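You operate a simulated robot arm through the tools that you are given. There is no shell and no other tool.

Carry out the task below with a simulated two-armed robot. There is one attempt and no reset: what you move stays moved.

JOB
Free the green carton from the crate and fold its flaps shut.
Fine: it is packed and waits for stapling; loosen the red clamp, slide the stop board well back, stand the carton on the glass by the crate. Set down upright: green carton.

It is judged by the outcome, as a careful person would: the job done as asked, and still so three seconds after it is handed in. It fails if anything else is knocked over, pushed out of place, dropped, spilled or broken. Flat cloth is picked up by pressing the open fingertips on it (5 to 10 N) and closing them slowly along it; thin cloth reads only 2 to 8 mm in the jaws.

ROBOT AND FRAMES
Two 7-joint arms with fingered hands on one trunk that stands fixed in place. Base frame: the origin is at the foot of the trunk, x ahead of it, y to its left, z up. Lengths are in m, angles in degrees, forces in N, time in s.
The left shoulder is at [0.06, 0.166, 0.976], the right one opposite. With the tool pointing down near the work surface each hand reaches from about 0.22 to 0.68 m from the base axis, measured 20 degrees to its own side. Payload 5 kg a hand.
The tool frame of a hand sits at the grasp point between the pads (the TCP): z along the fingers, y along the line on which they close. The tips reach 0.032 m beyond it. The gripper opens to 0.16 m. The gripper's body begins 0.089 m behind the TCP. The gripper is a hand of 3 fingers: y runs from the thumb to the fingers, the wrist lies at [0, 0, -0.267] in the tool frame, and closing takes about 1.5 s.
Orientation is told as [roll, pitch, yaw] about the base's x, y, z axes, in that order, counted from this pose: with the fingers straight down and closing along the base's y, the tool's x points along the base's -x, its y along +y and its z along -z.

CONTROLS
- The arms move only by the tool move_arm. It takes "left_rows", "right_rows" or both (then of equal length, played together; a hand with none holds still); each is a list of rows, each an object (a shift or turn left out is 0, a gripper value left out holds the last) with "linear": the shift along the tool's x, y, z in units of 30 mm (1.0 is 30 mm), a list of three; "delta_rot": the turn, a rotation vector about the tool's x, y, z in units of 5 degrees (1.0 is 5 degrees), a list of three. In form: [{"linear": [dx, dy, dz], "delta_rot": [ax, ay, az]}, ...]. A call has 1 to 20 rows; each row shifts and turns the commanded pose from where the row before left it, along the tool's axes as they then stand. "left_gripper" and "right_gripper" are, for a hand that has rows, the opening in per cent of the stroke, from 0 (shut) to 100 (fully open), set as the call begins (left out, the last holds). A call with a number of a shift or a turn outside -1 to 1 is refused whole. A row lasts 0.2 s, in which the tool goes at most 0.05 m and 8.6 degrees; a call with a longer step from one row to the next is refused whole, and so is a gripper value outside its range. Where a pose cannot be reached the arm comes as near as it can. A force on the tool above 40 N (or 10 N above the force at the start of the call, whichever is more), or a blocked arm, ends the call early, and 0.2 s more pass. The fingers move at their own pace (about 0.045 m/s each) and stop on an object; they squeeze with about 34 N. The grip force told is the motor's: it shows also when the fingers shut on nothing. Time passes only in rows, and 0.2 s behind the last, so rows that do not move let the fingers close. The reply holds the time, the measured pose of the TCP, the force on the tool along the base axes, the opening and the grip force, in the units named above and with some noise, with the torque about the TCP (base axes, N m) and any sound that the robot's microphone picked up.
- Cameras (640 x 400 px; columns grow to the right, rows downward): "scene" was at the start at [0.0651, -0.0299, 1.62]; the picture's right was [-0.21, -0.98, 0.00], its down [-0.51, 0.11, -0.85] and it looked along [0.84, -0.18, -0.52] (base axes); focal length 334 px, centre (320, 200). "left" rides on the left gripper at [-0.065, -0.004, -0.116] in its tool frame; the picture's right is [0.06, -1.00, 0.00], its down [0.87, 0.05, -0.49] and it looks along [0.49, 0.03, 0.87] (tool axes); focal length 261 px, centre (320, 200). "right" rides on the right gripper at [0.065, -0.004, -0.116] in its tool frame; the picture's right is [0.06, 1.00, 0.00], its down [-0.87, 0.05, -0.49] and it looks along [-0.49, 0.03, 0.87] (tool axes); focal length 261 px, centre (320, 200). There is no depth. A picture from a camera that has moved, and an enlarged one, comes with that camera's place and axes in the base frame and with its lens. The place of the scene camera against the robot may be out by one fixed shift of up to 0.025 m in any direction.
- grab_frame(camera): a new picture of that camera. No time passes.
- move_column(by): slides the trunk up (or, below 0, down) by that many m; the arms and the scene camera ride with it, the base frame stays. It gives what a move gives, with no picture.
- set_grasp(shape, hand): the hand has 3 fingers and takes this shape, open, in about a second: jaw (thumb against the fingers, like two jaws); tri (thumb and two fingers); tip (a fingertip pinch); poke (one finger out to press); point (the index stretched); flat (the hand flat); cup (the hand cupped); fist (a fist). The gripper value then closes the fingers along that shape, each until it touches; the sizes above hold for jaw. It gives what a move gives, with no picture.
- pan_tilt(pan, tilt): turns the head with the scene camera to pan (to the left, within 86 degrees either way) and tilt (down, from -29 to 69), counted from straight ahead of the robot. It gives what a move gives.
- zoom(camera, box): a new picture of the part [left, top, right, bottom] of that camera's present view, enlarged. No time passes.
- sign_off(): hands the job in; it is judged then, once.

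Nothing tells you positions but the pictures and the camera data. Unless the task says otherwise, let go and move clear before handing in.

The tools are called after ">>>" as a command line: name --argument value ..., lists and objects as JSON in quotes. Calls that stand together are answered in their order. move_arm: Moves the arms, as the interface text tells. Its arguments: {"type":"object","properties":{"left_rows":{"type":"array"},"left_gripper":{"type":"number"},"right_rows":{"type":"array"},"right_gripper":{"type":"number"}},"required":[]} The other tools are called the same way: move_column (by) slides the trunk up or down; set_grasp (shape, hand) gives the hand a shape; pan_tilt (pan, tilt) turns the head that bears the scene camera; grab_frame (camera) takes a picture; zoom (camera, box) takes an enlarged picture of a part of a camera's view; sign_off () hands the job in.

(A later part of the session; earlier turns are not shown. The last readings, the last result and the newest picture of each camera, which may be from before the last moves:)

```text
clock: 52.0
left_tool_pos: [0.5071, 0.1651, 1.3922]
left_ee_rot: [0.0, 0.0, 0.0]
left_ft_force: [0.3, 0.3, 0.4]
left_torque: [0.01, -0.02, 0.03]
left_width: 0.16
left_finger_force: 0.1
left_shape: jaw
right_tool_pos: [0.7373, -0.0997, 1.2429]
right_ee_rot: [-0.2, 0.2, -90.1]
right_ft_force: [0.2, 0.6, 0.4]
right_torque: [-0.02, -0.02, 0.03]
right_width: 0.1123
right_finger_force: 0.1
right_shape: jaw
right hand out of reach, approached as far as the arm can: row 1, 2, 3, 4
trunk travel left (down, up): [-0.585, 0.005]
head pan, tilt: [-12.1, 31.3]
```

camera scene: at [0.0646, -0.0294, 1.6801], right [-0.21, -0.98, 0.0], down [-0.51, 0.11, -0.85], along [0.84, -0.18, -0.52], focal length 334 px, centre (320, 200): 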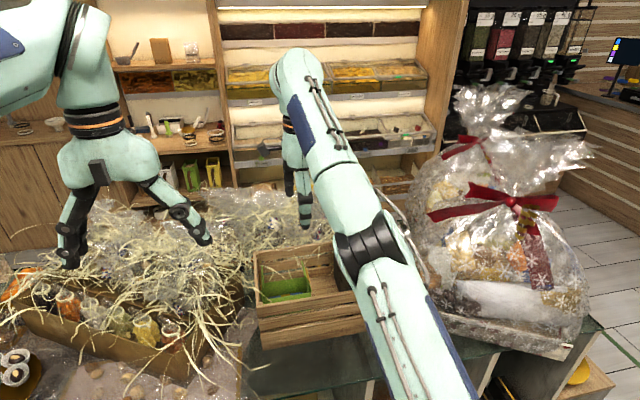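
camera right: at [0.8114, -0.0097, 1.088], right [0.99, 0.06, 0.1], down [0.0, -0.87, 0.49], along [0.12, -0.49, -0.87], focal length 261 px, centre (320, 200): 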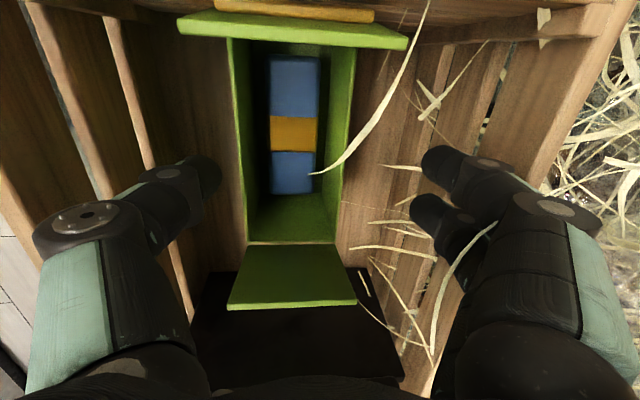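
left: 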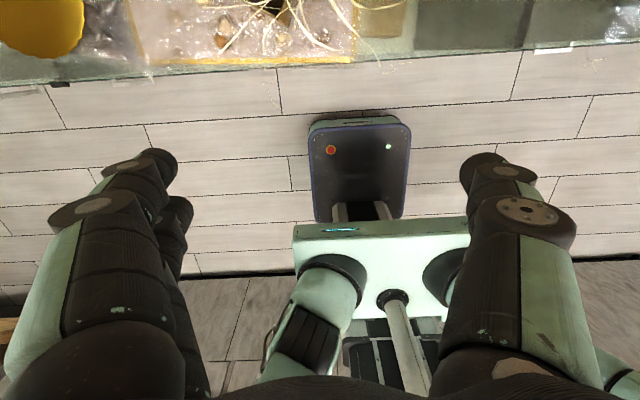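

Still riding the sphere. Rotating yaw back (which earlier got the arm to rebend), combined with pull-back.

>>> move_arm --right_rows '[{"delta_rot": [0, 0, -1]}, {"delta_rot": [0, 0, -1]}, {"delta_rot": [0, 0, -1]}, {"delta_rot": [0, 0, -1]}, {"delta_rot": [0, 0, -1]}, {"delta_rot": [0, 0, -1]}, {"delta_rot": [0, 0, -1]}, {"delta_rot": [0, 0, -1]}, {"delta_rot": [0, 0, -1]}, {"delta_rot": [0, 0, -1]}, {"delta_rot": [0, 0, -1]}, {"delta_rot": [0, 0, -1]}, {"delta_rot": [0, 0, -1]}, {"delta_rot": [0, 0, -1]}, {"delta_rot": [0, 0, -1]}, {"delta_rot": [0, 0, -1]}, {"delta_rot": [0, 0, -1]}, {"delta_rot": [0, 0, -1]}]'

>>> move_arm --right_rows '[{"linear": [1, 0, 0]}, {"linear": [1, 0, 0]}]'

>>> grab_frame --camera "scene"

```text
clock: 55.8
left_tool_pos: [0.506, 0.1647, 1.3919]
left_ee_rot: [0.0, 0.0, -0.1]
left_ft_force: [0.1, 0.1, 0.3]
left_torque: [0.01, -0.02, -0.01]
left_width: 0.1598
left_finger_force: 0.0
left_shape: jaw
right_tool_pos: [0.7368, -0.0992, 1.2447]
right_ee_rot: [0.3, 0.1, 0.1]
right_ft_force: [0.3, 0.6, 1.2]
right_torque: [-0.04, 0.02, 0.04]
right_width: 0.1123
right_finger_force: 0.1
right_shape: jaw
trunk travel left (down, up): [-0.585, 0.005]
head pan, tilt: [-12.1, 31.3]
```

```text
clock: 56.4
left_tool_pos: [0.5055, 0.1654, 1.3905]
left_ee_rot: [0.0, 0.1, 0.0]
left_ft_force: [0.5, 0.1, 0.1]
left_torque: [0.03, 0.01, 0.04]
left_width: 0.16
left_finger_force: 0.1
left_shape: jaw
right_tool_pos: [0.7273, -0.095, 1.2592]
right_ee_rot: [0.3, 0.1, 0.0]
right_ft_force: [-0.1, -0.5, 0.8]
right_torque: [-0.02, -0.01, 0.03]
right_width: 0.1124
right_finger_force: 0.1
right_shape: jaw
right hand out of reach, approached as far as the arm can: row 1, 2
trunk travel left (down, up): [-0.585, 0.005]
head pan, tilt: [-12.1, 31.3]
```

```text
taken
camera scene: at [0.0651, -0.0297, 1.68], right [-0.21, -0.98, 0.0], down [-0.51, 0.11, -0.85], along [0.84, -0.18, -0.52], focal length 334 px, centre (320, 200)
```

scene: 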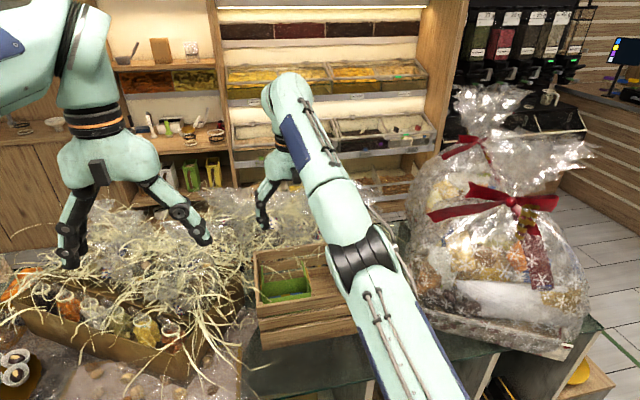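

>>> move_arm --right_rows '[{"delta_rot": [0, 0, -1]}, {"delta_rot": [0, 0, -1]}, {"delta_rot": [0, 0, -1]}, {"delta_rot": [0, 0, -1]}, {"delta_rot": [0, 0, -1]}, {"delta_rot": [0, 0, -1]}, {"delta_rot": [0, 0, -1]}, {"delta_rot": [0, 0, -1]}, {"delta_rot": [0, 0, -1]}, {"delta_rot": [0, 0, -1]}, {"delta_rot": [0, 0, -1]}, {"delta_rot": [0, 0, -1]}, {"delta_rot": [0, 0, -1]}, {"delta_rot": [0, 0, -1]}, {"delta_rot": [0, 0, -1]}]'

>>> grab_frame --camera "scene"

```text
clock: 59.6
left_tool_pos: [0.5066, 0.1655, 1.3922]
left_ee_rot: [0.0, 0.1, 0.0]
left_ft_force: [0.0, 0.6, 0.2]
left_torque: [-0.05, 0.0, 0.02]
left_width: 0.1598
left_finger_force: 0.0
left_shape: jaw
right_tool_pos: [0.7215, -0.1193, 1.2673]
right_ee_rot: [-0.4, -1.3, 58.8]
right_ft_force: [-0.5, 0.8, 0.1]
right_torque: [-0.01, -0.01, 0.01]
right_width: 0.1121
right_finger_force: 0.1
right_shape: jaw
right hand out of reach, approached as far as the arm can: row 12, 13, 14, 15
trunk travel left (down, up): [-0.585, 0.005]
head pan, tilt: [-12.1, 31.3]
```

```text
taken
camera scene: at [0.0649, -0.0287, 1.68], right [-0.21, -0.98, 0.0], down [-0.51, 0.11, -0.85], along [0.84, -0.18, -0.52], focal length 334 px, centre (320, 200)
```

scene: 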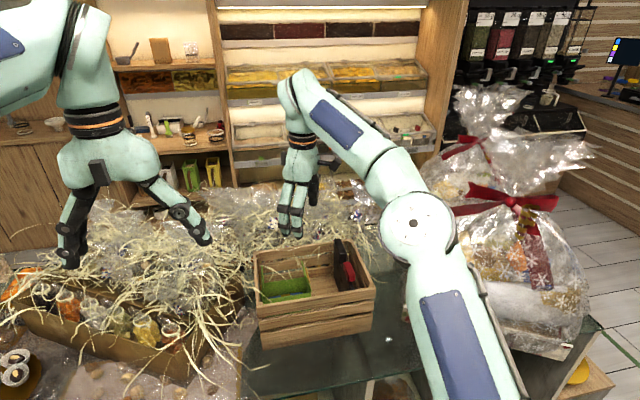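

The elbow is bent again. I'll back off first to stay well inside the reach, then return to yaw −90 and approach with a ~7° forward tilt from a safe waypoint.

>>> move_arm --right_rows '[{"linear": [0.5, 0.8, 0]}, {"linear": [0.5, 0.8, 0]}, {"linear": [0.5, 0.8, 0]}, {"linear": [0.5, 0.8, 0]}, {"delta_rot": [0, 0, 1]}, {"delta_rot": [0, 0, 1]}, {"delta_rot": [0, 0, 1]}, {"delta_rot": [0, 0, 1]}, {"delta_rot": [0, 0, 1]}, {"delta_rot": [0, 0, 1]}, {"delta_rot": [0, 0, 1]}, {"delta_rot": [0, 0, 1]}, {"delta_rot": [0, 0, 1]}, {"delta_rot": [0, 0, 1]}, {"delta_rot": [0, 0, 1]}, {"delta_rot": [0, 0, 1]}]'

>>> move_arm --right_rows '[{"delta_rot": [0, 0, 1]}, {"delta_rot": [0, 0, 1]}, {"delta_rot": [0, 0, 1]}, {"delta_rot": [0, 0, 1]}, {"delta_rot": [0, 0, 1]}, {"delta_rot": [0, 0, 1]}, {"delta_rot": [0, 0, 1]}, {"delta_rot": [0, 0, 1]}, {"delta_rot": [0, 0, 1]}, {"delta_rot": [0, 0, 1]}, {"delta_rot": [0, 0, 1]}, {"delta_rot": [0, 0, 1]}, {"delta_rot": [0, 0, 1]}, {"delta_rot": [0, 0, 1]}, {"delta_rot": [0, 0, 1]}, {"delta_rot": [0, 0, 1]}, {"delta_rot": [0, 0, 1]}, {"delta_rot": [0, 0, 0.8]}]'

>>> grab_frame --camera "scene"

```text
clock: 63.0
left_tool_pos: [0.5065, 0.1663, 1.3924]
left_ee_rot: [0.0, 0.0, 0.0]
left_ft_force: [-0.7, -0.3, -1.0]
left_torque: [-0.01, 0.0, 0.03]
left_width: 0.1599
left_finger_force: 0.1
left_shape: jaw
right_tool_pos: [0.6076, -0.1215, 1.2633]
right_ee_rot: [1.0, -1.0, -1.4]
right_ft_force: [0.1, 0.0, 0.9]
right_torque: [0.02, 0.03, 0.02]
right_width: 0.1121
right_finger_force: 0.1
right_shape: jaw
trunk travel left (down, up): [-0.585, 0.005]
head pan, tilt: [-12.1, 31.3]
```

```text
clock: 66.8
left_tool_pos: [0.505, 0.1648, 1.3923]
left_ee_rot: [0.0, 0.0, -0.1]
left_ft_force: [-0.6, -0.4, -0.6]
left_torque: [0.02, -0.03, 0.04]
left_width: 0.1601
left_finger_force: 0.0
left_shape: jaw
right_tool_pos: [0.6086, -0.1213, 1.2641]
right_ee_rot: [1.0, 1.1, -90.2]
right_ft_force: [-0.9, 0.3, -0.4]
right_torque: [0.0, 0.01, 0.04]
right_width: 0.1121
right_finger_force: 0.1
right_shape: jaw
trunk travel left (down, up): [-0.585, 0.005]
head pan, tilt: [-12.1, 31.3]
```

```text
taken
camera scene: at [0.0652, -0.0298, 1.68], right [-0.21, -0.98, 0.0], down [-0.51, 0.11, -0.85], along [0.84, -0.18, -0.52], focal length 334 px, centre (320, 200)
```

scene: 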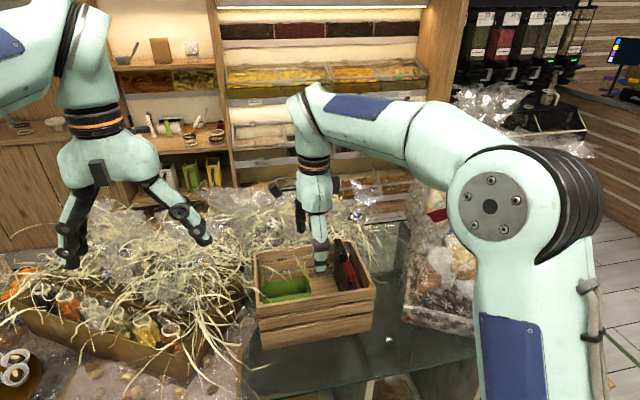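

>>> move_arm --right_rows '[{"delta_rot": [-0.6, 0, 0]}, {"delta_rot": [-0.6, 0, 0]}, {"linear": [0.17, 0.6, 0.93]}, {"linear": [0.17, 0.6, 0.93]}, {"linear": [0.17, 0.6, 0.93]}, {"linear": [0.17, 0.6, 0.93]}, {"linear": [0.17, 0.6, 0.93]}, {"linear": [0.17, 0.6, 0.93]}, {"linear": [0.17, 0.6, 0.93]}, {"linear": [0.17, 0.6, 0.93]}]'

>>> grab_frame --camera "right"

>>> grab_frame --camera "scene"

```text
clock: 69.0
left_tool_pos: [0.5066, 0.1649, 1.392]
left_ee_rot: [0.0, -0.1, 0.0]
left_ft_force: [1.6, 0.4, 0.5]
left_torque: [-0.03, 0.04, -0.03]
left_width: 0.1599
left_finger_force: 0.0
left_shape: jaw
right_tool_pos: [0.7811, -0.078, 1.0591]
right_ee_rot: [6.9, 0.8, -90.2]
right_ft_force: [-0.8, 0.7, 0.6]
right_torque: [0.0, 0.07, 0.0]
right_width: 0.1117
right_finger_force: 0.1
right_shape: jaw
trunk travel left (down, up): [-0.585, 0.005]
head pan, tilt: [-12.1, 31.3]
```

```text
taken
camera right: at [0.7617, -0.0137, 1.1754], right [0.99, 0.06, 0.12], down [-0.01, -0.88, 0.48], along [0.13, -0.48, -0.87], focal length 261 px, centre (320, 200)
```

right: 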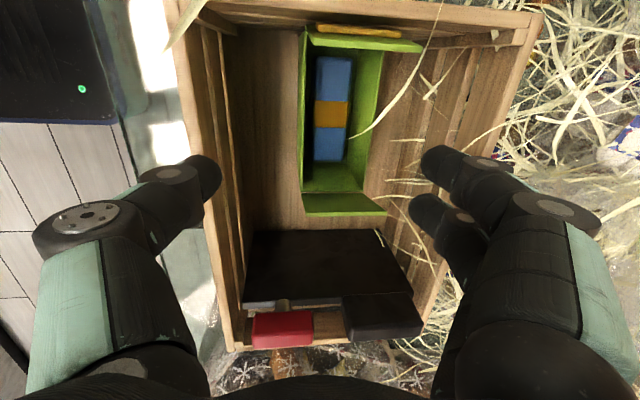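

```text
taken
camera scene: at [0.0664, -0.0293, 1.68], right [-0.21, -0.98, 0.0], down [-0.51, 0.11, -0.85], along [0.84, -0.18, -0.52], focal length 334 px, centre (320, 200)
```

scene: 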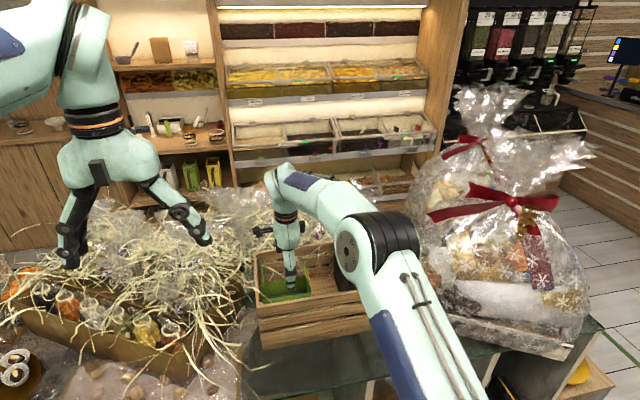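

Elbow is bent with margin. Moving to x≈0.813, then descending.

>>> move_arm --right_rows '[{"linear": [-0.03, 0.53, 0.065]}, {"linear": [-0.03, 0.53, 0.065]}, {"linear": [0, -0.08, 0.66]}, {"linear": [0, -0.08, 0.66]}]'

>>> grab_frame --camera "right"

```text
clock: 70.0
left_tool_pos: [0.5068, 0.1651, 1.3929]
left_ee_rot: [0.0, 0.0, -0.1]
left_ft_force: [0.0, 0.0, 0.6]
left_torque: [0.01, 0.0, 0.01]
left_width: 0.1599
left_finger_force: 0.1
left_shape: jaw
right_tool_pos: [0.8108, -0.0794, 1.0208]
right_ee_rot: [7.0, 1.0, -90.2]
right_ft_force: [-0.4, 0.2, -1.6]
right_torque: [0.01, 0.01, 0.0]
right_width: 0.112
right_finger_force: 0.1
right_shape: jaw
trunk travel left (down, up): [-0.585, 0.005]
head pan, tilt: [-12.1, 31.3]
```

```text
taken
camera right: at [0.792, -0.0155, 1.1362], right [0.99, 0.06, 0.12], down [-0.01, -0.88, 0.48], along [0.13, -0.48, -0.87], focal length 261 px, centre (320, 200)
```

right: 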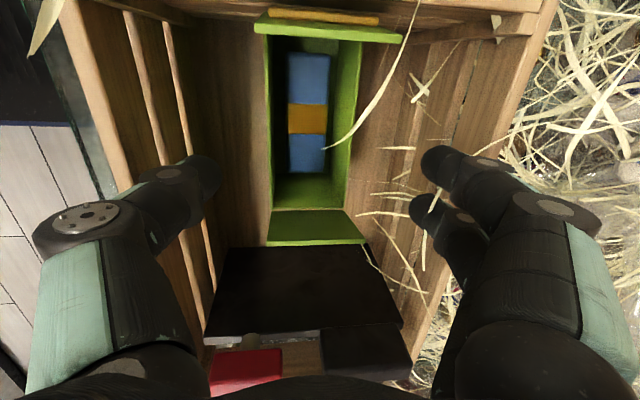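

>>> move_arm --right_rows '[{"linear": [0, -0.06, 0.75]}, {"linear": [0, -0.06, 0.75]}, {"linear": [0, -0.06, 0.75]}, {"linear": [0, -0.06, 0.75]}]'

>>> grab_frame --camera "right"

>>> zoom --camera "scene" --box '[230, 200, 390, 330]'

```text
clock: 71.0
left_tool_pos: [0.5059, 0.1656, 1.3929]
left_ee_rot: [0.0, 0.0, 0.0]
left_ft_force: [-0.2, -0.1, 0.4]
left_torque: [0.02, 0.04, 0.03]
left_width: 0.16
left_finger_force: 0.1
left_shape: jaw
right_tool_pos: [0.8143, -0.0767, 0.9289]
right_ee_rot: [7.0, 0.9, -90.1]
right_ft_force: [-0.5, -0.4, 0.0]
right_torque: [-0.01, -0.01, 0.04]
right_width: 0.1122
right_finger_force: 0.0
right_shape: jaw
trunk travel left (down, up): [-0.585, 0.005]
head pan, tilt: [-12.1, 31.3]
```

```text
taken
camera right: at [0.7957, -0.013, 1.0444], right [0.99, 0.06, 0.12], down [-0.01, -0.88, 0.48], along [0.13, -0.48, -0.87], focal length 261 px, centre (320, 200)
```

right: 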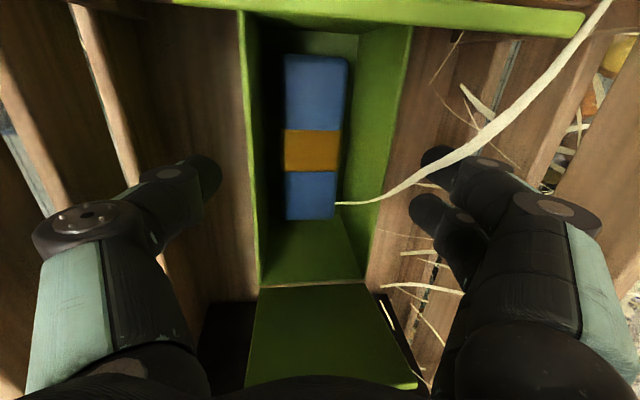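

```text
3.08 times, centred on (310, 265) of scene
camera zoom: at [0.0656, -0.0298, 1.68], right [-0.21, -0.98, 0.0], down [-0.51, 0.11, -0.85], along [0.84, -0.18, -0.52], focal length 1028 px, centre (351, 0)
```

zoom: 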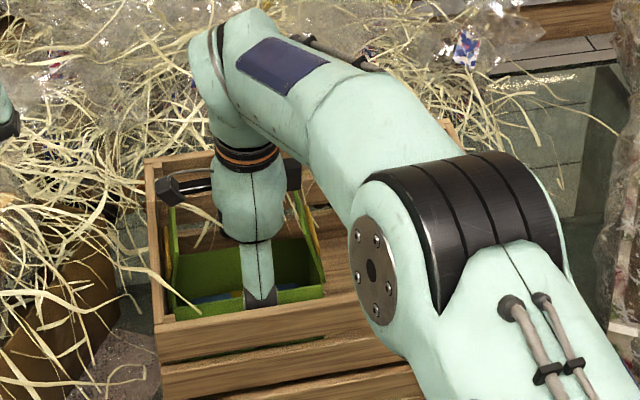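

>>> move_arm --right_rows '[{"linear": [-0.05, -0.09, 0.45]}, {"linear": [0, -0.07, 0.45]}, {"linear": [0, -0.07, 0.45]}]'

>>> grab_frame --camera "right"

```text
clock: 71.8
left_tool_pos: [0.5063, 0.166, 1.3923]
left_ee_rot: [0.1, 0.0, 0.1]
left_ft_force: [-0.1, -0.7, 0.1]
left_torque: [-0.02, 0.0, 0.0]
left_width: 0.16
left_finger_force: 0.1
left_shape: jaw
right_tool_pos: [0.8136, -0.079, 0.8885]
right_ee_rot: [6.9, 0.8, -90.1]
right_ft_force: [0.7, 0.0, -0.3]
right_torque: [0.0, 0.0, -0.02]
right_width: 0.1119
right_finger_force: 0.0
right_shape: jaw
trunk travel left (down, up): [-0.585, 0.005]
head pan, tilt: [-12.1, 31.3]
```

```text
taken
camera right: at [0.794, -0.014, 1.0038], right [0.99, 0.06, 0.12], down [-0.01, -0.88, 0.48], along [0.14, -0.48, -0.87], focal length 261 px, centre (320, 200)
```

right: 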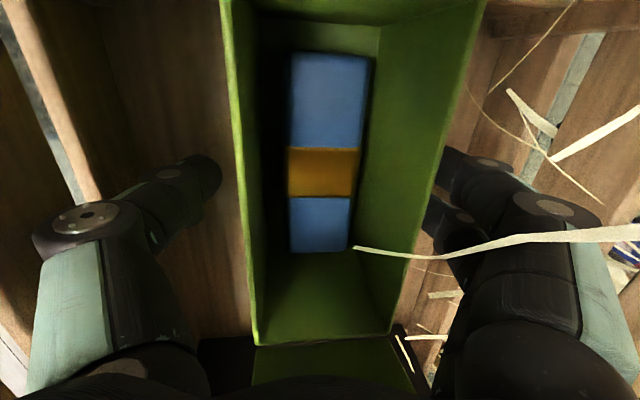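

Both sides are straddled with no contact. Closing gently to just about the carton's width.

>>> move_arm --right_rows '[{}, {}, {}, {}]' --right_gripper 48

>>> grab_frame --camera "right"

```text
clock: 72.8
left_tool_pos: [0.5069, 0.1645, 1.3921]
left_ee_rot: [-0.1, -0.1, -0.1]
left_ft_force: [0.0, -0.1, -0.5]
left_torque: [-0.03, 0.02, 0.0]
left_width: 0.1598
left_finger_force: 0.0
left_shape: jaw
right_tool_pos: [0.8125, -0.0783, 0.8884]
right_ee_rot: [7.0, 0.9, -90.3]
right_ft_force: [-0.1, -1.5, -0.2]
right_torque: [-0.04, 0.03, -0.02]
right_width: 0.0774
right_finger_force: 0.0
right_shape: jaw
trunk travel left (down, up): [-0.585, 0.005]
head pan, tilt: [-12.1, 31.3]
```

```text
taken
camera right: at [0.7936, -0.0138, 1.0041], right [0.99, 0.06, 0.12], down [-0.01, -0.88, 0.48], along [0.13, -0.48, -0.87], focal length 261 px, centre (320, 200)
```

right: 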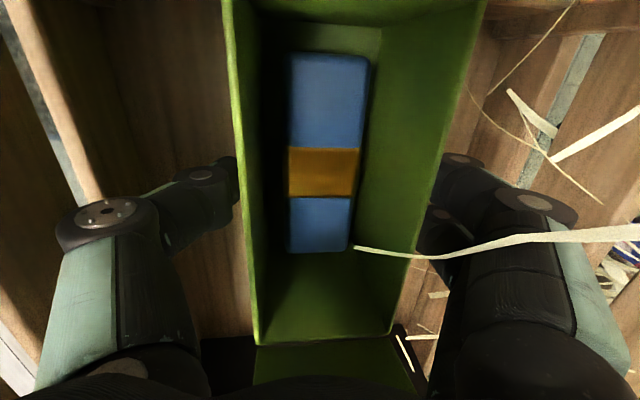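

>>> move_arm --right_rows '[{}, {}, {}]' --right_gripper 44

>>> grab_frame --camera "right"

```text
clock: 73.6
left_tool_pos: [0.5057, 0.1656, 1.3927]
left_ee_rot: [0.0, 0.0, 0.0]
left_ft_force: [0.7, -0.2, -0.6]
left_torque: [0.0, 0.0, -0.03]
left_width: 0.1601
left_finger_force: 0.0
left_shape: jaw
right_tool_pos: [0.8128, -0.0784, 0.8885]
right_ee_rot: [7.0, 0.8, -90.2]
right_ft_force: [0.3, -0.1, -0.2]
right_torque: [0.01, 0.01, 0.01]
right_width: 0.0718
right_finger_force: 0.1
right_shape: jaw
trunk travel left (down, up): [-0.585, 0.005]
head pan, tilt: [-12.1, 31.3]
```

```text
taken
camera right: at [0.7937, -0.0138, 1.004], right [0.99, 0.06, 0.12], down [-0.01, -0.88, 0.48], along [0.13, -0.48, -0.87], focal length 261 px, centre (320, 200)
```

right: 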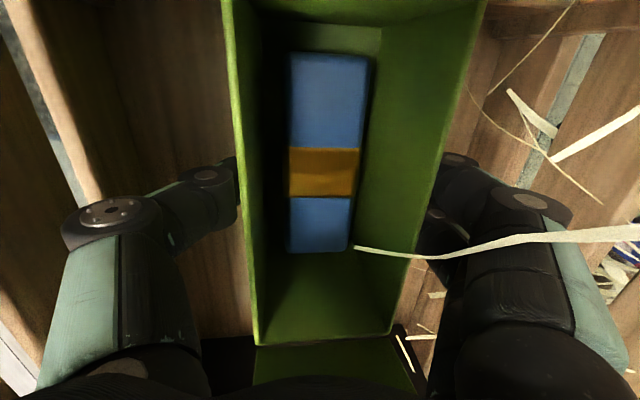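

>>> move_arm --right_rows '[{}, {}, {}]' --right_gripper 40

>>> grab_frame --camera "right"

```text
clock: 74.4
left_tool_pos: [0.5059, 0.1644, 1.3921]
left_ee_rot: [0.0, 0.0, -0.1]
left_ft_force: [0.7, -0.8, 0.1]
left_torque: [0.02, -0.01, -0.01]
left_width: 0.1599
left_finger_force: 0.1
left_shape: jaw
right_tool_pos: [0.8119, -0.0775, 0.8887]
right_ee_rot: [7.0, 1.0, -90.2]
right_ft_force: [0.3, 0.5, -0.9]
right_torque: [0.0, 0.06, 0.01]
right_width: 0.0657
right_finger_force: 33.6
right_shape: jaw
trunk travel left (down, up): [-0.585, 0.005]
head pan, tilt: [-12.1, 31.3]
```

```text
taken
camera right: at [0.7937, -0.0138, 1.0039], right [0.99, 0.06, 0.12], down [-0.01, -0.88, 0.48], along [0.13, -0.48, -0.87], focal length 261 px, centre (320, 200)
```

right: 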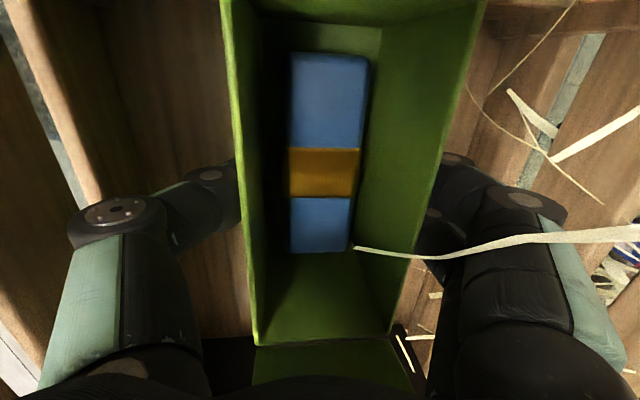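

Gripped at 34 N, walls undeformed. Lifting a small amount first to verify the hold.

>>> move_arm --right_rows '[{"linear": [0, 0.03, -0.25]}, {"linear": [0, 0.04, -0.35]}, {"linear": [0, 0.04, -0.35]}]'

>>> grab_frame --camera "right"

>>> zoom --camera "scene" --box '[230, 200, 390, 330]'

```text
clock: 75.2
left_tool_pos: [0.5062, 0.1639, 1.3915]
left_ee_rot: [0.1, 0.0, 0.0]
left_ft_force: [-1.1, 0.1, 0.6]
left_torque: [0.02, -0.02, -0.02]
left_width: 0.1601
left_finger_force: 0.1
left_shape: jaw
right_tool_pos: [0.8122, -0.0787, 0.9179]
right_ee_rot: [6.9, 0.8, -90.2]
right_ft_force: [-0.4, -0.3, -3.0]
right_torque: [-0.01, -0.03, -0.04]
right_width: 0.0659
right_finger_force: 33.6
right_shape: jaw
trunk travel left (down, up): [-0.585, 0.005]
head pan, tilt: [-12.1, 31.3]
```

```text
taken
camera right: at [0.7934, -0.0142, 1.033], right [0.99, 0.06, 0.12], down [-0.01, -0.88, 0.48], along [0.13, -0.48, -0.87], focal length 261 px, centre (320, 200)
```

right: 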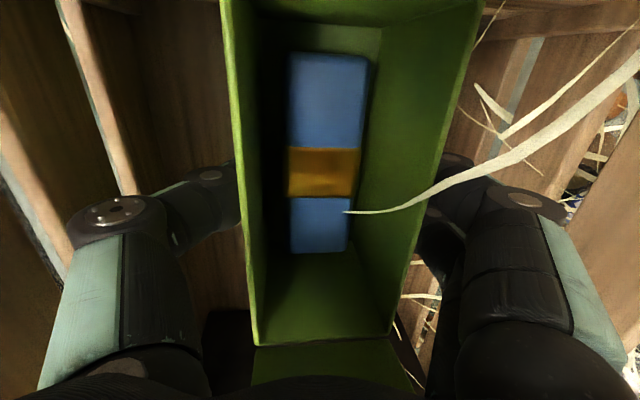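

```text
3.08 times, centred on (310, 265) of scene
camera zoom: at [0.0652, -0.0297, 1.68], right [-0.21, -0.98, 0.0], down [-0.51, 0.11, -0.85], along [0.84, -0.18, -0.52], focal length 1028 px, centre (351, 0)
```

zoom: 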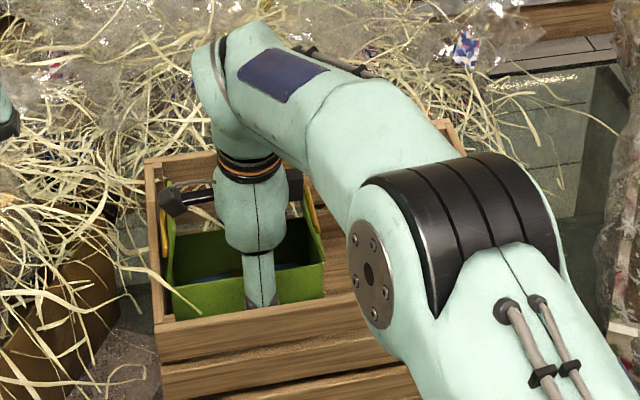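

The carton is held securely (about 0.3 kg). Continuing the lift until its bottom clears the rim.

>>> move_arm --right_rows '[{"linear": [0, 0.0, -0.8]}, {"linear": [0, -0.02, -0.94]}, {"linear": [0, -0.02, -0.94]}, {"linear": [0, -0.02, -0.94]}, {"linear": [0, -0.02, -0.94]}, {"linear": [0, -0.02, -0.94]}, {"linear": [0, -0.02, -0.7]}]'

>>> grab_frame --camera "scene"

>>> grab_frame --camera "right"

```text
clock: 76.8
left_tool_pos: [0.5062, 0.1654, 1.3917]
left_ee_rot: [0.0, 0.0, 0.0]
left_ft_force: [0.7, -0.3, 1.0]
left_torque: [0.02, -0.03, 0.01]
left_width: 0.16
left_finger_force: 0.3
left_shape: jaw
right_tool_pos: [0.7846, -0.0819, 1.1013]
right_ee_rot: [7.0, 0.9, -90.2]
right_ft_force: [-0.1, -0.2, -2.7]
right_torque: [-0.03, -0.04, 0.0]
right_width: 0.0655
right_finger_force: 33.6
right_shape: jaw
trunk travel left (down, up): [-0.585, 0.005]
head pan, tilt: [-12.1, 31.3]
```

```text
taken
camera scene: at [0.0651, -0.0297, 1.68], right [-0.21, -0.98, 0.0], down [-0.51, 0.11, -0.85], along [0.84, -0.18, -0.52], focal length 334 px, centre (320, 200)
```

scene: 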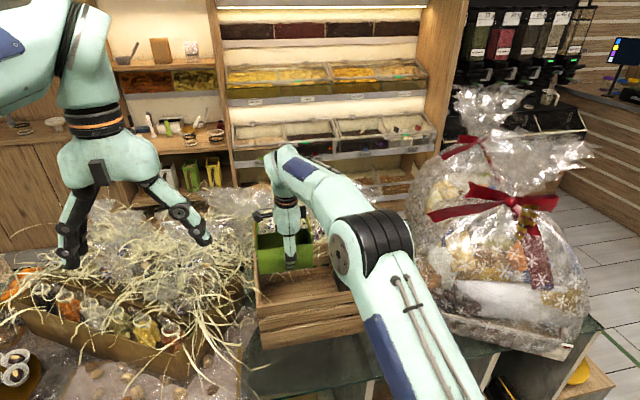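

```text
taken
camera right: at [0.7661, -0.0177, 1.2179], right [0.99, 0.06, 0.12], down [-0.01, -0.88, 0.48], along [0.14, -0.48, -0.87], focal length 261 px, centre (320, 200)
```

right: 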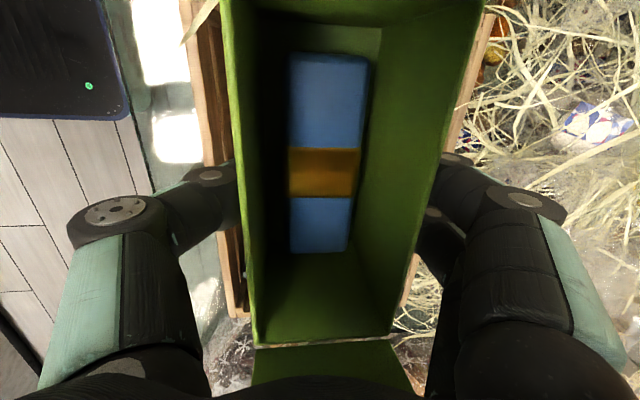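

Carton bottom is above the rim. Before moving it forward I'll inspect the glass strip in front of the crate.

>>> zoom --camera "scene" --box '[220, 300, 420, 400]'

>>> pan_tilt --pan -12 --tilt 50

>>> grab_frame --camera "scene"

```text
3.20 times, centred on (320, 350) of scene
camera zoom: at [0.0651, -0.0297, 1.68], right [-0.21, -0.98, 0.0], down [-0.51, 0.11, -0.85], along [0.84, -0.18, -0.52], focal length 1069 px, centre (320, -280)
```

zoom: 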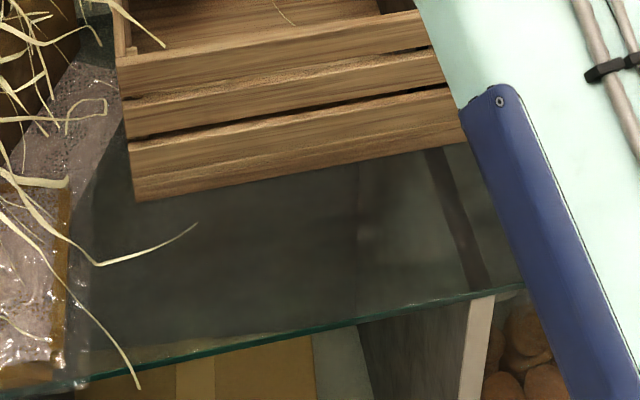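

```text
clock: 77.6
left_tool_pos: [0.5052, 0.1644, 1.3938]
left_ee_rot: [0.0, 0.0, 0.0]
left_ft_force: [-0.4, -0.5, 1.0]
left_torque: [0.01, 0.02, 0.01]
left_width: 0.16
left_finger_force: 0.0
left_shape: jaw
right_tool_pos: [0.7846, -0.0827, 1.1019]
right_ee_rot: [7.0, 1.0, -90.1]
right_ft_force: [0.2, -0.3, -2.8]
right_torque: [-0.01, 0.04, 0.0]
right_width: 0.0657
right_finger_force: 34.2
right_shape: jaw
trunk travel left (down, up): [-0.585, 0.005]
head pan, tilt: [-12.0, 50.0]
```

```text
taken
camera scene: at [0.0529, -0.027, 1.6526], right [-0.21, -0.98, 0.0], down [-0.75, 0.16, -0.64], along [0.63, -0.13, -0.77], focal length 334 px, centre (320, 200)
```

scene: 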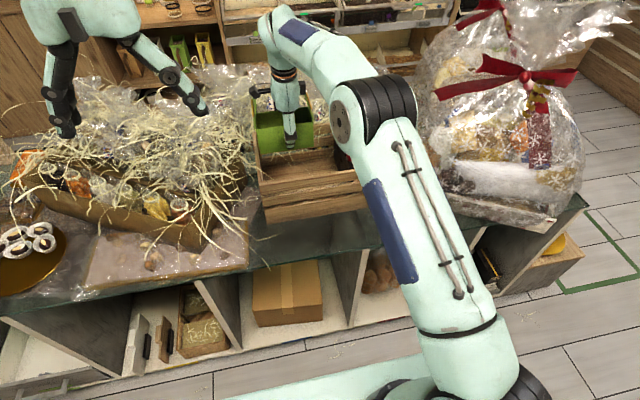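

The free glass strip in front of the crate runs x≈0.545–0.69. I'll carry the carton over the near rim to about (0.61, −0.15), keeping height.

>>> move_arm --right_rows '[{"linear": [-0.32, -0.83, -0.1]}, {"linear": [-0.32, -0.83, -0.1]}, {"linear": [-0.32, -0.83, -0.1]}, {"linear": [-0.32, -0.83, -0.1]}, {"linear": [-0.32, -0.83, -0.1]}, {"linear": [-0.32, -0.83, -0.1]}, {"linear": [-0.32, -0.83, -0.1]}]'

>>> grab_frame --camera "scene"

>>> grab_frame --camera "right"

```text
clock: 79.2
left_tool_pos: [0.5035, 0.1649, 1.3927]
left_ee_rot: [0.0, 0.0, -0.1]
left_ft_force: [-0.4, 0.1, 0.6]
left_torque: [0.02, -0.07, 0.0]
left_width: 0.1599
left_finger_force: 0.2
left_shape: jaw
right_tool_pos: [0.6083, -0.1479, 1.1005]
right_ee_rot: [6.9, 1.1, -90.1]
right_ft_force: [-0.9, -0.3, -2.6]
right_torque: [0.01, -0.04, 0.03]
right_width: 0.0656
right_finger_force: 34.1
right_shape: jaw
trunk travel left (down, up): [-0.585, 0.005]
head pan, tilt: [-12.0, 50.0]
```

```text
taken
camera scene: at [0.0518, -0.0276, 1.6525], right [-0.21, -0.98, 0.0], down [-0.75, 0.16, -0.64], along [0.63, -0.13, -0.77], focal length 334 px, centre (320, 200)
```

scene: 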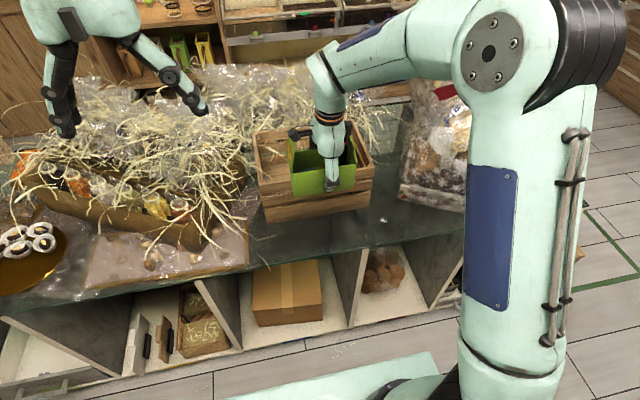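

```text
taken
camera right: at [0.5905, -0.0844, 1.2169], right [0.99, 0.06, 0.12], down [-0.01, -0.88, 0.48], along [0.14, -0.48, -0.87], focal length 261 px, centre (320, 200)
```

right: 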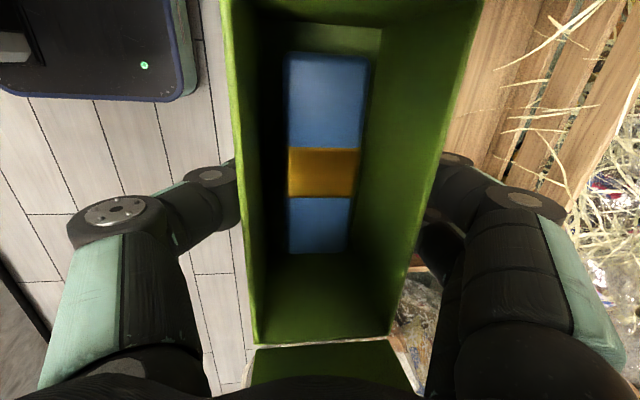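

>>> move_arm --right_rows '[{"linear": [0, -0.12, 0.99]}, {"linear": [0, -0.12, 0.99]}, {"linear": [0, -0.12, 0.99]}, {"linear": [0, -0.12, 0.99]}, {"linear": [0, -0.12, 0.99]}, {"linear": [0, -0.12, 0.99]}]'

>>> zoom --camera "scene" --box '[230, 100, 420, 300]'

>>> grab_frame --camera "right"

```text
clock: 80.6
left_tool_pos: [0.5075, 0.1641, 1.3912]
left_ee_rot: [0.0, 0.0, 0.0]
left_ft_force: [-0.4, -0.1, 1.0]
left_torque: [0.01, 0.0, -0.02]
left_width: 0.16
left_finger_force: 0.0
left_shape: jaw
right_tool_pos: [0.61, -0.1454, 0.92]
right_ee_rot: [7.0, 1.0, -90.1]
right_ft_force: [-0.1, -0.8, -2.6]
right_torque: [0.01, 0.05, -0.01]
right_width: 0.0655
right_finger_force: 34.3
right_shape: jaw
trunk travel left (down, up): [-0.585, 0.005]
head pan, tilt: [-12.0, 50.0]
```

```text
2.00 times, centred on (325, 200) of scene
camera zoom: at [0.0534, -0.0269, 1.6525], right [-0.21, -0.98, 0.0], down [-0.75, 0.16, -0.64], along [0.63, -0.13, -0.77], focal length 668 px, centre (310, 200)
```

zoom: 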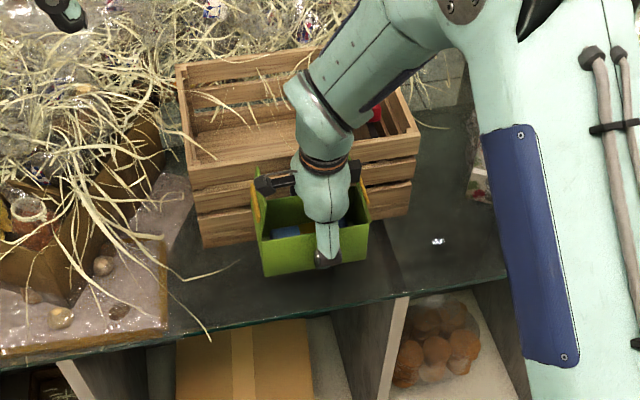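

```text
taken
camera right: at [0.5918, -0.0813, 1.0363], right [0.99, 0.06, 0.12], down [-0.01, -0.88, 0.48], along [0.13, -0.48, -0.87], focal length 261 px, centre (320, 200)
```

right: 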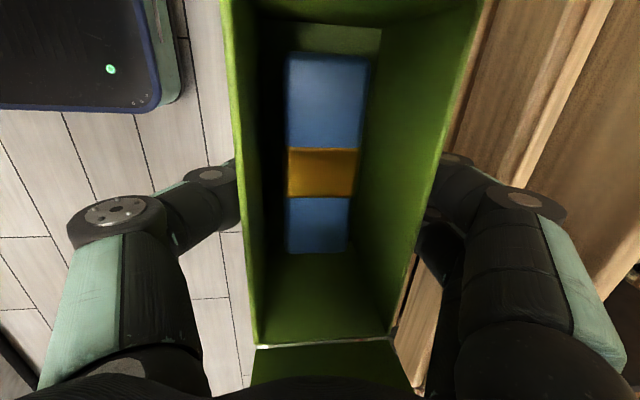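

Placement spot looks right: ~3.6 cm from the glass edge, ~4 cm from the crate. Lowering slowly to contact.

>>> move_arm --right_rows '[{"linear": [0, -0.06, 0.5]}, {"linear": [0, -0.06, 0.5]}]'

>>> move_arm --right_rows '[{"linear": [0, -0.015, 0.12]}, {"linear": [0, -0.015, 0.1]}]'

>>> zoom --camera "scene" --box '[250, 150, 400, 280]'

```text
clock: 81.2
left_tool_pos: [0.5068, 0.1648, 1.3924]
left_ee_rot: [0.0, 0.0, 0.0]
left_ft_force: [0.2, -0.6, 0.6]
left_torque: [0.01, -0.01, -0.02]
left_width: 0.1597
left_finger_force: 0.1
left_shape: jaw
right_tool_pos: [0.6105, -0.1444, 0.8903]
right_ee_rot: [7.0, 1.0, -90.1]
right_ft_force: [-0.1, 0.0, -2.5]
right_torque: [-0.04, -0.02, -0.01]
right_width: 0.0654
right_finger_force: 33.7
right_shape: jaw
trunk travel left (down, up): [-0.585, 0.005]
head pan, tilt: [-12.0, 50.0]
```

```text
clock: 81.8
left_tool_pos: [0.5049, 0.1661, 1.3919]
left_ee_rot: [0.0, 0.1, 0.0]
left_ft_force: [-0.2, -0.2, 0.7]
left_torque: [-0.03, -0.03, -0.02]
left_width: 0.1599
left_finger_force: 0.0
left_shape: jaw
right_tool_pos: [0.6108, -0.1454, 0.8841]
right_ee_rot: [7.0, 1.0, -90.2]
right_ft_force: [0.5, -0.5, -3.1]
right_torque: [-0.03, 0.0, -0.01]
right_width: 0.0655
right_finger_force: 33.5
right_shape: jaw
trunk travel left (down, up): [-0.585, 0.005]
head pan, tilt: [-12.0, 50.0]
```

```text
3.08 times, centred on (325, 215) of scene
camera zoom: at [0.0528, -0.027, 1.6525], right [-0.21, -0.98, 0.0], down [-0.75, 0.16, -0.64], along [0.63, -0.13, -0.77], focal length 1028 px, centre (305, 154)
```

zoom: 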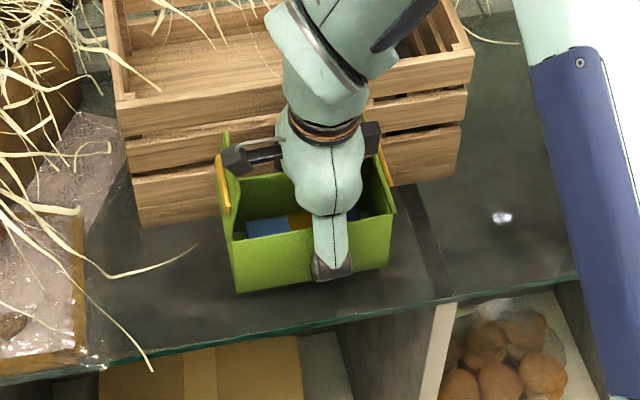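

Still hanging free (−3 N). Continuing down in ~2 mm steps until the weight transfers to the glass.

>>> move_arm --right_rows '[{"linear": [0, -0.01, 0.08]}, {"linear": [0, -0.01, 0.06]}]'

>>> move_arm --right_rows '[{"linear": [0, -0.01, 0.07]}, {}]'

```text
clock: 82.4
left_tool_pos: [0.5065, 0.1645, 1.3918]
left_ee_rot: [0.0, 0.0, 0.0]
left_ft_force: [-0.4, 0.2, 0.5]
left_torque: [0.0, 0.0, 0.03]
left_width: 0.1598
left_finger_force: 0.0
left_shape: jaw
right_tool_pos: [0.6114, -0.144, 0.8807]
right_ee_rot: [7.0, 0.9, -90.2]
right_ft_force: [0.4, 0.6, -2.4]
right_torque: [0.0, 0.06, 0.02]
right_width: 0.0654
right_finger_force: 34.0
right_shape: jaw
trunk travel left (down, up): [-0.585, 0.005]
head pan, tilt: [-12.0, 50.0]
```

```text
clock: 83.0
left_tool_pos: [0.5058, 0.1657, 1.3923]
left_ee_rot: [0.0, 0.1, 0.1]
left_ft_force: [0.1, 0.3, 0.8]
left_torque: [0.01, -0.01, -0.02]
left_width: 0.1601
left_finger_force: 0.0
left_shape: jaw
right_tool_pos: [0.6106, -0.1449, 0.8785]
right_ee_rot: [6.9, 0.9, -90.1]
right_ft_force: [0.1, 0.5, -2.3]
right_torque: [-0.03, 0.01, -0.01]
right_width: 0.0653
right_finger_force: 34.4
right_shape: jaw
trunk travel left (down, up): [-0.585, 0.005]
head pan, tilt: [-12.0, 50.0]
```

>>> move_arm --right_rows '[{"linear": [0, -0.01, 0.07]}, {}]'

>>> move_arm --right_rows '[{"linear": [0, -0.01, 0.07]}, {}]'

>>> move_arm --right_rows '[{"linear": [0, -0.01, 0.07]}, {}]'

>>> zoom --camera "scene" --box '[250, 150, 400, 280]'

```text
clock: 83.6
left_tool_pos: [0.5059, 0.1649, 1.3926]
left_ee_rot: [0.0, 0.1, 0.0]
left_ft_force: [1.1, -0.1, 0.2]
left_torque: [0.01, 0.01, -0.03]
left_width: 0.1601
left_finger_force: 0.1
left_shape: jaw
right_tool_pos: [0.6108, -0.145, 0.8754]
right_ee_rot: [7.0, 0.9, -90.2]
right_ft_force: [0.1, -0.1, -3.7]
right_torque: [-0.02, 0.0, -0.01]
right_width: 0.0653
right_finger_force: 34.0
right_shape: jaw
trunk travel left (down, up): [-0.585, 0.005]
head pan, tilt: [-12.0, 50.0]
```

```text
clock: 84.2
left_tool_pos: [0.5056, 0.1638, 1.3927]
left_ee_rot: [-0.1, 0.0, -0.1]
left_ft_force: [-0.5, 0.0, 0.7]
left_torque: [-0.02, 0.02, 0.02]
left_width: 0.1601
left_finger_force: 0.1
left_shape: jaw
right_tool_pos: [0.6113, -0.145, 0.8731]
right_ee_rot: [7.0, 0.8, -90.2]
right_ft_force: [0.3, 0.6, -3.7]
right_torque: [-0.01, 0.03, -0.01]
right_width: 0.0657
right_finger_force: 34.0
right_shape: jaw
trunk travel left (down, up): [-0.585, 0.005]
head pan, tilt: [-12.0, 50.0]
```

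```text
clock: 84.8
left_tool_pos: [0.506, 0.1651, 1.3922]
left_ee_rot: [0.0, 0.0, 0.1]
left_ft_force: [0.2, 0.2, 0.4]
left_torque: [0.02, 0.0, 0.01]
left_width: 0.1597
left_finger_force: 0.0
left_shape: jaw
right_tool_pos: [0.6095, -0.1446, 0.8721]
right_ee_rot: [7.0, 0.9, -90.2]
right_ft_force: [0.0, -0.2, -2.0]
right_torque: [-0.03, 0.01, 0.02]
right_width: 0.0653
right_finger_force: 34.2
right_shape: jaw
trunk travel left (down, up): [-0.585, 0.005]
head pan, tilt: [-12.0, 50.0]
```

```text
3.08 times, centred on (325, 215) of scene
camera zoom: at [0.0528, -0.027, 1.6525], right [-0.21, -0.98, 0.0], down [-0.75, 0.16, -0.64], along [0.63, -0.13, -0.77], focal length 1028 px, centre (305, 154)
```

zoom: 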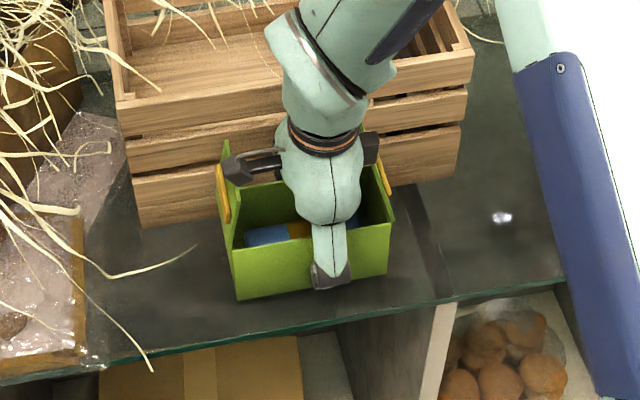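

>>> move_arm --right_rows '[{"linear": [0, -0.01, 0.07]}, {}]'

>>> move_arm --right_rows '[{"linear": [0, -0.01, 0.07]}, {}]'

>>> move_arm --right_rows '[{"linear": [0, -0.01, 0.07]}, {}]'

```text
clock: 85.4
left_tool_pos: [0.5057, 0.165, 1.3924]
left_ee_rot: [0.0, -0.1, -0.1]
left_ft_force: [1.0, 0.0, -0.3]
left_torque: [-0.03, -0.03, 0.0]
left_width: 0.16
left_finger_force: 0.0
left_shape: jaw
right_tool_pos: [0.6097, -0.1461, 0.8691]
right_ee_rot: [7.0, 0.9, -90.1]
right_ft_force: [0.3, 0.6, -2.9]
right_torque: [-0.01, 0.02, -0.04]
right_width: 0.0654
right_finger_force: 34.2
right_shape: jaw
trunk travel left (down, up): [-0.585, 0.005]
head pan, tilt: [-12.0, 50.0]
```

```text
clock: 86.0
left_tool_pos: [0.5077, 0.1654, 1.3927]
left_ee_rot: [0.0, 0.0, -0.1]
left_ft_force: [-1.0, -0.2, -0.1]
left_torque: [-0.01, 0.0, -0.01]
left_width: 0.16
left_finger_force: 0.1
left_shape: jaw
right_tool_pos: [0.6102, -0.1452, 0.8672]
right_ee_rot: [7.0, 0.9, -90.3]
right_ft_force: [0.2, -0.4, -2.9]
right_torque: [-0.01, 0.03, 0.0]
right_width: 0.0656
right_finger_force: 34.2
right_shape: jaw
trunk travel left (down, up): [-0.585, 0.005]
head pan, tilt: [-12.0, 50.0]
```

```text
clock: 86.6
left_tool_pos: [0.5076, 0.1647, 1.3922]
left_ee_rot: [0.1, 0.0, 0.0]
left_ft_force: [0.2, -0.2, 0.0]
left_torque: [0.02, 0.02, 0.0]
left_width: 0.16
left_finger_force: 0.2
left_shape: jaw
right_tool_pos: [0.6102, -0.1448, 0.8659]
right_ee_rot: [6.8, 0.9, -90.2]
right_ft_force: [-0.4, 0.4, -2.9]
right_torque: [-0.04, 0.01, -0.03]
right_width: 0.0655
right_finger_force: 34.1
right_shape: jaw
trunk travel left (down, up): [-0.585, 0.005]
head pan, tilt: [-12.0, 50.0]
```

>>> zoom --camera "scene" --box '[290, 190, 360, 260]'

>>> grab_frame --camera "right"

>>> zoom --camera "left" --box '[0, 0, 640, 400]'

```text
5.71 times, centred on (325, 225) of scene
camera zoom: at [0.0528, -0.027, 1.6525], right [-0.21, -0.98, 0.0], down [-0.75, 0.16, -0.64], along [0.63, -0.13, -0.77], focal length 1910 px, centre (291, 57)
```

zoom: 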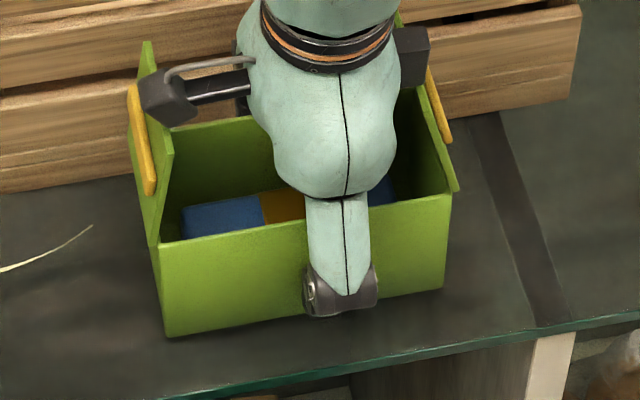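

```text
taken
camera right: at [0.5913, -0.0807, 0.9804], right [0.99, 0.06, 0.12], down [-0.01, -0.88, 0.48], along [0.13, -0.48, -0.87], focal length 261 px, centre (320, 200)
```

right: 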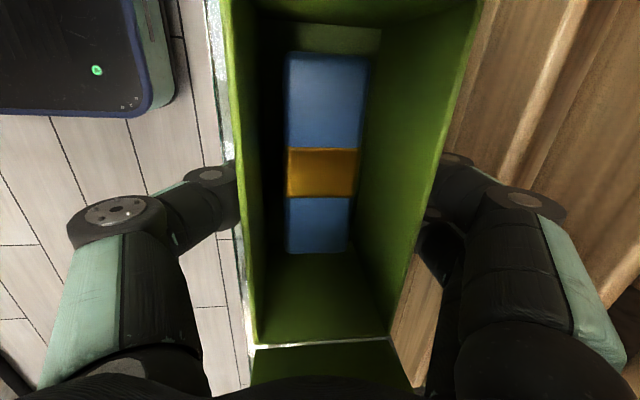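

```text
1.00 times, centred on (320, 200) of left (not enlarged: the box is as wide or as high as the picture)
camera zoom: at [0.5716, 0.1605, 1.5067], right [-0.06, -1.0, 0.0], down [-0.87, 0.05, 0.49], along [-0.49, 0.03, -0.87], focal length 261 px, centre (320, 200)
```

zoom: 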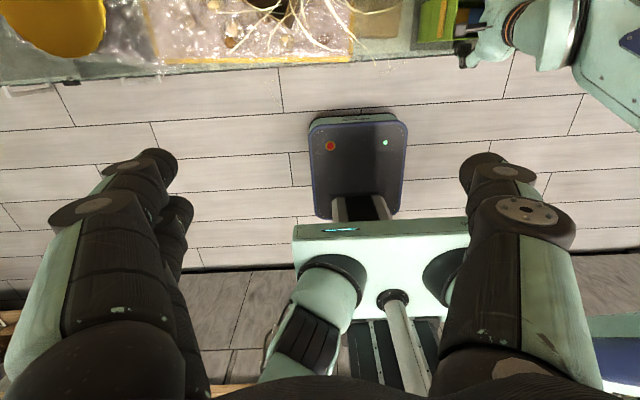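

>>> move_arm --right_rows '[{"linear": [0, -0.01, 0.08]}, {}]'

>>> move_arm --right_rows '[{"linear": [0, -0.01, 0.08]}, {}]'

>>> move_arm --right_rows '[{"linear": [0, -0.01, 0.07]}, {}]'

```text
clock: 87.2
left_tool_pos: [0.5065, 0.1656, 1.3916]
left_ee_rot: [-0.1, 0.0, 0.0]
left_ft_force: [0.0, -0.8, 0.5]
left_torque: [0.0, -0.02, -0.02]
left_width: 0.1598
left_finger_force: 0.0
left_shape: jaw
right_tool_pos: [0.61, -0.144, 0.8628]
right_ee_rot: [6.8, 0.9, -90.2]
right_ft_force: [-0.7, 0.1, -2.4]
right_torque: [-0.01, 0.02, -0.01]
right_width: 0.0656
right_finger_force: 34.2
right_shape: jaw
trunk travel left (down, up): [-0.585, 0.005]
head pan, tilt: [-12.0, 50.0]
```

```text
clock: 87.8
left_tool_pos: [0.5057, 0.1656, 1.3919]
left_ee_rot: [0.0, -0.1, 0.0]
left_ft_force: [0.9, -0.3, -0.2]
left_torque: [0.02, 0.0, 0.0]
left_width: 0.1597
left_finger_force: 0.1
left_shape: jaw
right_tool_pos: [0.6094, -0.1457, 0.8608]
right_ee_rot: [7.0, 0.9, -90.2]
right_ft_force: [-0.4, -0.9, -2.2]
right_torque: [-0.05, 0.02, 0.03]
right_width: 0.0651
right_finger_force: 33.5
right_shape: jaw
trunk travel left (down, up): [-0.585, 0.005]
head pan, tilt: [-12.0, 50.0]
```

```text
clock: 88.4
left_tool_pos: [0.5068, 0.1646, 1.3922]
left_ee_rot: [0.0, 0.1, 0.0]
left_ft_force: [0.7, 0.6, -0.2]
left_torque: [0.05, 0.02, 0.03]
left_width: 0.1597
left_finger_force: 0.0
left_shape: jaw
right_tool_pos: [0.6109, -0.1446, 0.8578]
right_ee_rot: [7.0, 0.9, -90.2]
right_ft_force: [-0.3, -0.2, -2.8]
right_torque: [-0.03, 0.01, -0.02]
right_width: 0.0654
right_finger_force: 33.4
right_shape: jaw
trunk travel left (down, up): [-0.585, 0.005]
head pan, tilt: [-12.0, 50.0]
```

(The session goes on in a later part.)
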